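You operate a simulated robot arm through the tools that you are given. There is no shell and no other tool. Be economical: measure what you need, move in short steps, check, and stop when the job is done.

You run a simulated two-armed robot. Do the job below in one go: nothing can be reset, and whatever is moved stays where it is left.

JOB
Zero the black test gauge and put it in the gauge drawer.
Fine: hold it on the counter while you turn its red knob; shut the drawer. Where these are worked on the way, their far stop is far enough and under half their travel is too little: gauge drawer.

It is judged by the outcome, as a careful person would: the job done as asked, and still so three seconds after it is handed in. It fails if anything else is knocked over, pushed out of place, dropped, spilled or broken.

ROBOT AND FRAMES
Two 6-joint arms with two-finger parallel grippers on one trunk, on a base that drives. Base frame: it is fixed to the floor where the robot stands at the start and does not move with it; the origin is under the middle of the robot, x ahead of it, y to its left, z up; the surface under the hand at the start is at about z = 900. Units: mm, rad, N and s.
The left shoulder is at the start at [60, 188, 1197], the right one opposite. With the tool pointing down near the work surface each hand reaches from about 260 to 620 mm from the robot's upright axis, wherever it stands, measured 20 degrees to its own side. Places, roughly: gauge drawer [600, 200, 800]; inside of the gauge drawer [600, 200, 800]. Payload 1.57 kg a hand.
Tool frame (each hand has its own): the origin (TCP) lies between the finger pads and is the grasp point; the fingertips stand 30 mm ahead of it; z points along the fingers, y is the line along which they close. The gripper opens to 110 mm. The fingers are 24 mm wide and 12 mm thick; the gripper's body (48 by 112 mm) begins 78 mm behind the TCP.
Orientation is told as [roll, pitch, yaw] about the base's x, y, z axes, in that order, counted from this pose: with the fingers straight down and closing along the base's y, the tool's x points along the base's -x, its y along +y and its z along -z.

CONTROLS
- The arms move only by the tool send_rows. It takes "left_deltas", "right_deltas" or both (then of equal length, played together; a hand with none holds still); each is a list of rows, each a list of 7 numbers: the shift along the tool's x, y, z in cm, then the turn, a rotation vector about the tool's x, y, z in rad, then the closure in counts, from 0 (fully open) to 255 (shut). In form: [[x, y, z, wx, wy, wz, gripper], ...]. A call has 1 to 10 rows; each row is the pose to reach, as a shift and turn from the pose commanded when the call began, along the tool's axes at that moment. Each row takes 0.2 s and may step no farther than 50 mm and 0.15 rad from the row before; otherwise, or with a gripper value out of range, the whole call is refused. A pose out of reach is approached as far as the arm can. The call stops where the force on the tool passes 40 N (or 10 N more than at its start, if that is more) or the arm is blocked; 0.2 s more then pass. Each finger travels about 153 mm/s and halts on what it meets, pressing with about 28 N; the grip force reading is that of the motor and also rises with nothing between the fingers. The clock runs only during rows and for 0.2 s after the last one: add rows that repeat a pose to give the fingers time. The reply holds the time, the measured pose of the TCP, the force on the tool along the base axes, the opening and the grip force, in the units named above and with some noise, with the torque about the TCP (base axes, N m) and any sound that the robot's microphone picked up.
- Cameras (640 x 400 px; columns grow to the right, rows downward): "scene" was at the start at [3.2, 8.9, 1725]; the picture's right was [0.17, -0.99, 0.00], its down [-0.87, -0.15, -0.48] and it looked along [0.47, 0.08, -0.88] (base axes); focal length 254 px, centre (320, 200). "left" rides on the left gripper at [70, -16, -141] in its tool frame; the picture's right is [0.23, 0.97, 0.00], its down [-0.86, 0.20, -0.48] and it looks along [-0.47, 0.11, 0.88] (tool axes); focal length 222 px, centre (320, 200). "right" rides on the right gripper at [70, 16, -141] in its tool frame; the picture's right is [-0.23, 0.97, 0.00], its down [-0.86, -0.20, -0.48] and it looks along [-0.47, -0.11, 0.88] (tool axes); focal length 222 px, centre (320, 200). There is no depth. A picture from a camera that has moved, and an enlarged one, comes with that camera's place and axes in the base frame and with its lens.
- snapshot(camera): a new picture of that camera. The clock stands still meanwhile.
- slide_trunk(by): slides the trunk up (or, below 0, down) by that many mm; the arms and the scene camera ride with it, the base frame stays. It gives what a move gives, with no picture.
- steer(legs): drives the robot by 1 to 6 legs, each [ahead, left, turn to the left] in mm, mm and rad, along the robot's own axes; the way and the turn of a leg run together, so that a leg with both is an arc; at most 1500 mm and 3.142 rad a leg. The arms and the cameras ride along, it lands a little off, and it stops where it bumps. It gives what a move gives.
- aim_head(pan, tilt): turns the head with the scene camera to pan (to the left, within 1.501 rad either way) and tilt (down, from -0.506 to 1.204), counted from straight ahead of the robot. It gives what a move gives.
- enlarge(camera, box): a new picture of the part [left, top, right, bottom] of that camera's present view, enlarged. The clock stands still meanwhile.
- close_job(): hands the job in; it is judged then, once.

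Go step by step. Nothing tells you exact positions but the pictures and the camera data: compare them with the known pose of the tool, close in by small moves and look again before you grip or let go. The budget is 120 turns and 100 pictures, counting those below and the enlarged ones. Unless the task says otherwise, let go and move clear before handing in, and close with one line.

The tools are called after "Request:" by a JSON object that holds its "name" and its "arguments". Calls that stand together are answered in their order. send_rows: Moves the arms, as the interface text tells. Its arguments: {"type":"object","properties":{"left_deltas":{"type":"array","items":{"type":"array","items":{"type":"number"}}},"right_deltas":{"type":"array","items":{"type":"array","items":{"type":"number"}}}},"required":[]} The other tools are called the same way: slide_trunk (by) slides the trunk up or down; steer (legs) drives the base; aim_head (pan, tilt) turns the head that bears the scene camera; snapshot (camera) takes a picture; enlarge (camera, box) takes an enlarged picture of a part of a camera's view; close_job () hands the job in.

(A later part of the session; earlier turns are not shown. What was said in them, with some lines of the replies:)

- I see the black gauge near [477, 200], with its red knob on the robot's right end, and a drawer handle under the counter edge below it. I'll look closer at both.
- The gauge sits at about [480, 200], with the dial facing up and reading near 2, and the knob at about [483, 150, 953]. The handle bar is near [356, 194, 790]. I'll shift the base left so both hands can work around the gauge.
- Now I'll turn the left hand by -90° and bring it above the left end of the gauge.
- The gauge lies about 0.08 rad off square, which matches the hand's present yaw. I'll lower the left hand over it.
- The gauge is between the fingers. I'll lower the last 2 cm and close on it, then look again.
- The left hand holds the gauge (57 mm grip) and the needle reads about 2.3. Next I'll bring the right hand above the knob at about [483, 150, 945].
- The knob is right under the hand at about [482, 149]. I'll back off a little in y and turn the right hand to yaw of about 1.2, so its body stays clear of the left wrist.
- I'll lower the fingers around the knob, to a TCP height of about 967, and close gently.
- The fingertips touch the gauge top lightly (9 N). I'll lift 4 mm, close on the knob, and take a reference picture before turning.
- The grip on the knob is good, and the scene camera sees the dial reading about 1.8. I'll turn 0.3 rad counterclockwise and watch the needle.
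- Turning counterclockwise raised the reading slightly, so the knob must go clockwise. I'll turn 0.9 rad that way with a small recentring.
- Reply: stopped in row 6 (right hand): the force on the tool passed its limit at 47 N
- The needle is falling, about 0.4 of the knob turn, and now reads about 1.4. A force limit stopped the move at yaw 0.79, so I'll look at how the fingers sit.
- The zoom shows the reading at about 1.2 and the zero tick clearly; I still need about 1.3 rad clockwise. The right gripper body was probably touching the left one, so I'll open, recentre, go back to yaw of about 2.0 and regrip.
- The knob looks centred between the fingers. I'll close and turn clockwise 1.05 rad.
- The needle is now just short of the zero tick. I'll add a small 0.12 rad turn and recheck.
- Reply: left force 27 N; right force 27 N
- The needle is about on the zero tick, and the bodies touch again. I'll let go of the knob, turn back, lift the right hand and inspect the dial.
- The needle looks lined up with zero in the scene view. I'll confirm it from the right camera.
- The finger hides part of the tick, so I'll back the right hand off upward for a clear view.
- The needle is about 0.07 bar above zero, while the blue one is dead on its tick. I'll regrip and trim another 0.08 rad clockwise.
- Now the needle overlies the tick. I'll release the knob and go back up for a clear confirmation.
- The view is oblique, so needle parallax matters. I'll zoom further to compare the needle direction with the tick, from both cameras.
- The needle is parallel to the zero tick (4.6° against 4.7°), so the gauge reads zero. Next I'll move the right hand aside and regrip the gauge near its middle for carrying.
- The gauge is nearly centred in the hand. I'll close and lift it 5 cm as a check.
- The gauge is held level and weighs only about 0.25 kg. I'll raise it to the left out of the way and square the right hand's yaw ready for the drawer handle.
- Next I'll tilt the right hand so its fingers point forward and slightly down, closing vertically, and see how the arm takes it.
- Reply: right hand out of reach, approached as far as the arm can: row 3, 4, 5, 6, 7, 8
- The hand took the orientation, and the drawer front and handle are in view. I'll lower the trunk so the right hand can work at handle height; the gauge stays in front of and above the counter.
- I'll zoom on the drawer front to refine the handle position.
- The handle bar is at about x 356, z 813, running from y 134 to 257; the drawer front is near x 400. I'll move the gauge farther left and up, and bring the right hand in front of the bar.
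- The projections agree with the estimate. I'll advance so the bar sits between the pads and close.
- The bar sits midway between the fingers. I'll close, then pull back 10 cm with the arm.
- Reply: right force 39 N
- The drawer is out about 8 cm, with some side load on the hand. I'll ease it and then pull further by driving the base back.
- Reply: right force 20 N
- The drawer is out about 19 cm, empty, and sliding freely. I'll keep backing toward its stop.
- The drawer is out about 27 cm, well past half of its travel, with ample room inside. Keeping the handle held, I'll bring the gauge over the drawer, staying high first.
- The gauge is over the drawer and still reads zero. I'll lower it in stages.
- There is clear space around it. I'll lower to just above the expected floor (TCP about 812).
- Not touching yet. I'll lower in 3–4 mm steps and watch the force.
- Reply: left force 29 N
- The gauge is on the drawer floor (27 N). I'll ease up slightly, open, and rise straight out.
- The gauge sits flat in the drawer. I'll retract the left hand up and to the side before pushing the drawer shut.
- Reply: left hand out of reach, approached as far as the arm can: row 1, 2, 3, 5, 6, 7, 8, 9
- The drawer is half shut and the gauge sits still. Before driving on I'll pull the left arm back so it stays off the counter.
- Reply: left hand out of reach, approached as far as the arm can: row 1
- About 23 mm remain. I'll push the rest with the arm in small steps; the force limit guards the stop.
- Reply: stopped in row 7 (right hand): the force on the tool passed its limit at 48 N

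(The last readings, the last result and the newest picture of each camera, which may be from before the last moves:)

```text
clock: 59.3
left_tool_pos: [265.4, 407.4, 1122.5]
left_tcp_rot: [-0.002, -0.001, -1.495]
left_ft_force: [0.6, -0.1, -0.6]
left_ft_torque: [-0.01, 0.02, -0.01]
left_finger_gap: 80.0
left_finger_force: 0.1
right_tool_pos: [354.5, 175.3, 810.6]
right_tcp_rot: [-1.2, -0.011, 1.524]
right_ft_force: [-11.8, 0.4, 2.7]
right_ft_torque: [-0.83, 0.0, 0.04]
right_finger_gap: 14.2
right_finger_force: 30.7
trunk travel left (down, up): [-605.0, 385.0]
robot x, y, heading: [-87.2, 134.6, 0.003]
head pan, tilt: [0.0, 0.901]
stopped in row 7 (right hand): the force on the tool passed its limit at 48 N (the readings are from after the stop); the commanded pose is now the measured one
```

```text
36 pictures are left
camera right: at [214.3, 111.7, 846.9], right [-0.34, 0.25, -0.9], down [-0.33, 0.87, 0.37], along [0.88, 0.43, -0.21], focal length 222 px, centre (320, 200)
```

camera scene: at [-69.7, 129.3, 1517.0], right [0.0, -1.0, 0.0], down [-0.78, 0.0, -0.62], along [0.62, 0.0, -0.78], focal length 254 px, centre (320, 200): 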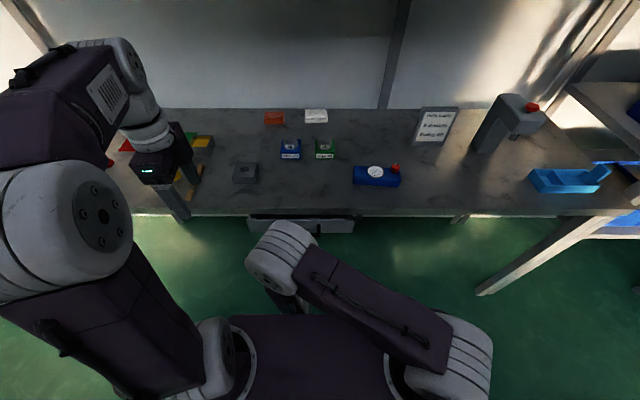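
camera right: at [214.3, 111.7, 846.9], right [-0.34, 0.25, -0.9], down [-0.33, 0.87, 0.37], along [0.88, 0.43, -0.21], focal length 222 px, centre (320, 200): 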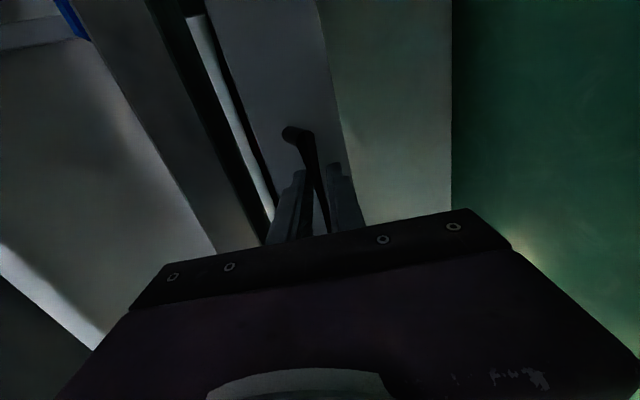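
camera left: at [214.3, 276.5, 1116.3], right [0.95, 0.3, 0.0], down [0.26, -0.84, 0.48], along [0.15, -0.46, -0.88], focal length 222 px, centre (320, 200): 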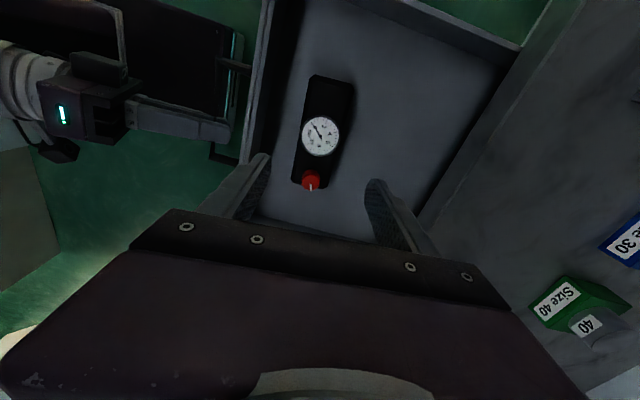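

The drawer hit its stop at the same handle position it had when shut. I'll let go and draw the hand straight back.

Request:
{"name": "send_rows", "arguments": {"right_deltas": [[0, 0, 0, 0, 0, 0, 200], [0, 0, 0, 0, 0, 0, 150], [0, 0, 0, 0, 0, 0, 150], [0, 0.37, -0.93, 0, 0, 0, 150], [0, 1.1, -2.8, 0, 0, 0, 150], [0, 2.2, -5.6, 0, 0, 0, 150], [0, 2.9, -7.4, 0, 0, 0, 150]]}}

Request:
{"name": "steer", "arguments": {"legs": [[-120, 0, 0]]}}

Request:
{"name": "snapshot", "arguments": {"camera": "scene"}}

Request:
{"name": "snapshot", "arguments": {"camera": "right"}}

```text
clock: 60.9
left_tool_pos: [267.0, 408.1, 1120.5]
left_tcp_rot: [-0.004, -0.001, -1.494]
left_ft_force: [0.5, 0.4, 0.3]
left_ft_torque: [0.0, 0.0, 0.04]
left_finger_gap: 79.8
left_finger_force: 0.0
right_tool_pos: [324.8, 132.9, 814.6]
right_tcp_rot: [-1.214, -0.059, 1.34]
right_ft_force: [-0.1, -0.4, -0.9]
right_ft_torque: [0.0, 0.01, 0.01]
right_finger_gap: 45.4
right_finger_force: 0.1
trunk travel left (down, up): [-605.0, 385.0]
robot x, y, heading: [-84.8, 134.7, 0.002]
head pan, tilt: [0.0, 0.901]
stopped in row 7 (right hand): the arm was blocked; the commanded pose is now the measured one
```

```text
clock: 62.2
left_tool_pos: [150.1, 405.5, 1121.1]
left_tcp_rot: [-0.005, -0.003, -1.496]
left_ft_force: [0.4, -0.3, 0.1]
left_ft_torque: [0.01, -0.01, 0.01]
left_finger_gap: 79.6
left_finger_force: 0.1
right_tool_pos: [208.3, 131.9, 814.5]
right_tcp_rot: [-1.212, -0.059, 1.338]
right_ft_force: [-0.5, -0.4, -0.2]
right_ft_torque: [0.02, -0.05, -0.02]
right_finger_gap: 45.5
right_finger_force: 0.1
trunk travel left (down, up): [-605.0, 385.0]
robot x, y, heading: [-205.0, 128.8, 0.006]
head pan, tilt: [0.0, 0.901]
```

```text
35 pictures are left
camera scene: at [-187.9, 129.9, 1517.1], right [0.0, -1.0, 0.0], down [-0.78, 0.0, -0.62], along [0.62, 0.0, -0.78], focal length 254 px, centre (320, 200)
```

scene: 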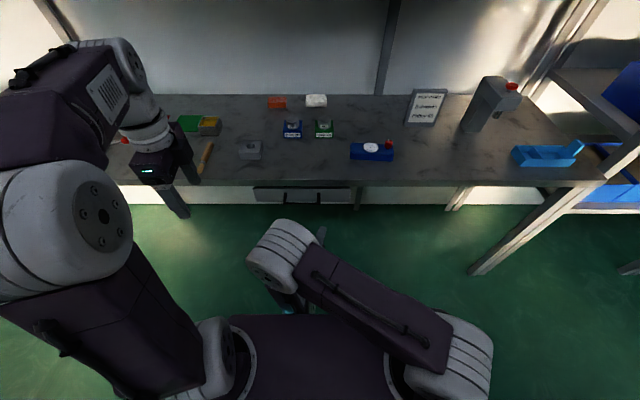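

```text
34 pictures are left
camera right: at [57.3, 94.2, 844.5], right [-0.27, 0.35, -0.9], down [-0.18, 0.9, 0.41], along [0.95, 0.27, -0.18], focal length 222 px, centre (320, 200)
```

right: 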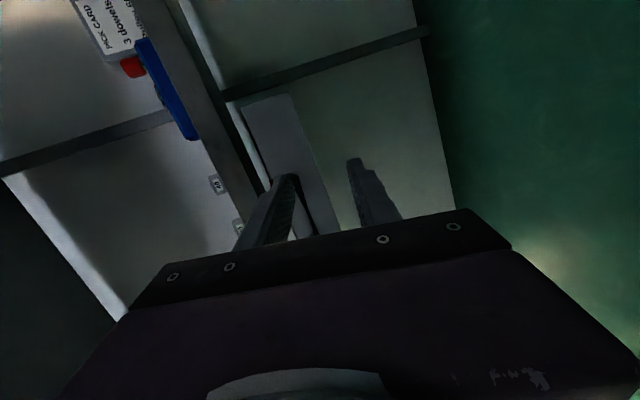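

The hand came clear, with the arm near its own limit on the way. I'll check that the drawer is still fully shut.

Request:
{"name": "enlarge", "arguments": {"camera": "scene", "box": [220, 150, 380, 250]}}

```text
4.00 times, centred on (300, 200) of scene
camera zoom: at [-187.9, 129.9, 1517.1], right [0.0, -1.0, 0.0], down [-0.78, 0.0, -0.62], along [0.62, 0.0, -0.78], focal length 1014 px, centre (400, 200)
```

zoom: 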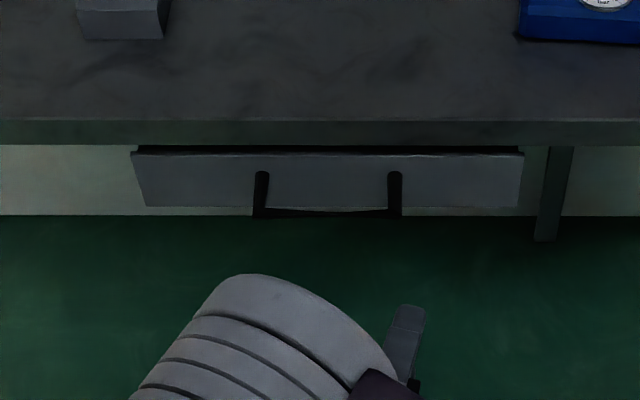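

The black gauge reads zero and lies in the drawer, the drawer is shut, and both hands are clear with nothing else moved.

Request:
{"name": "close_job", "arguments": {}}

```text
The job is handed in.
```

The black test gauge was zeroed on the counter and put in the gauge drawer, the drawer is shut, and the job is handed in.
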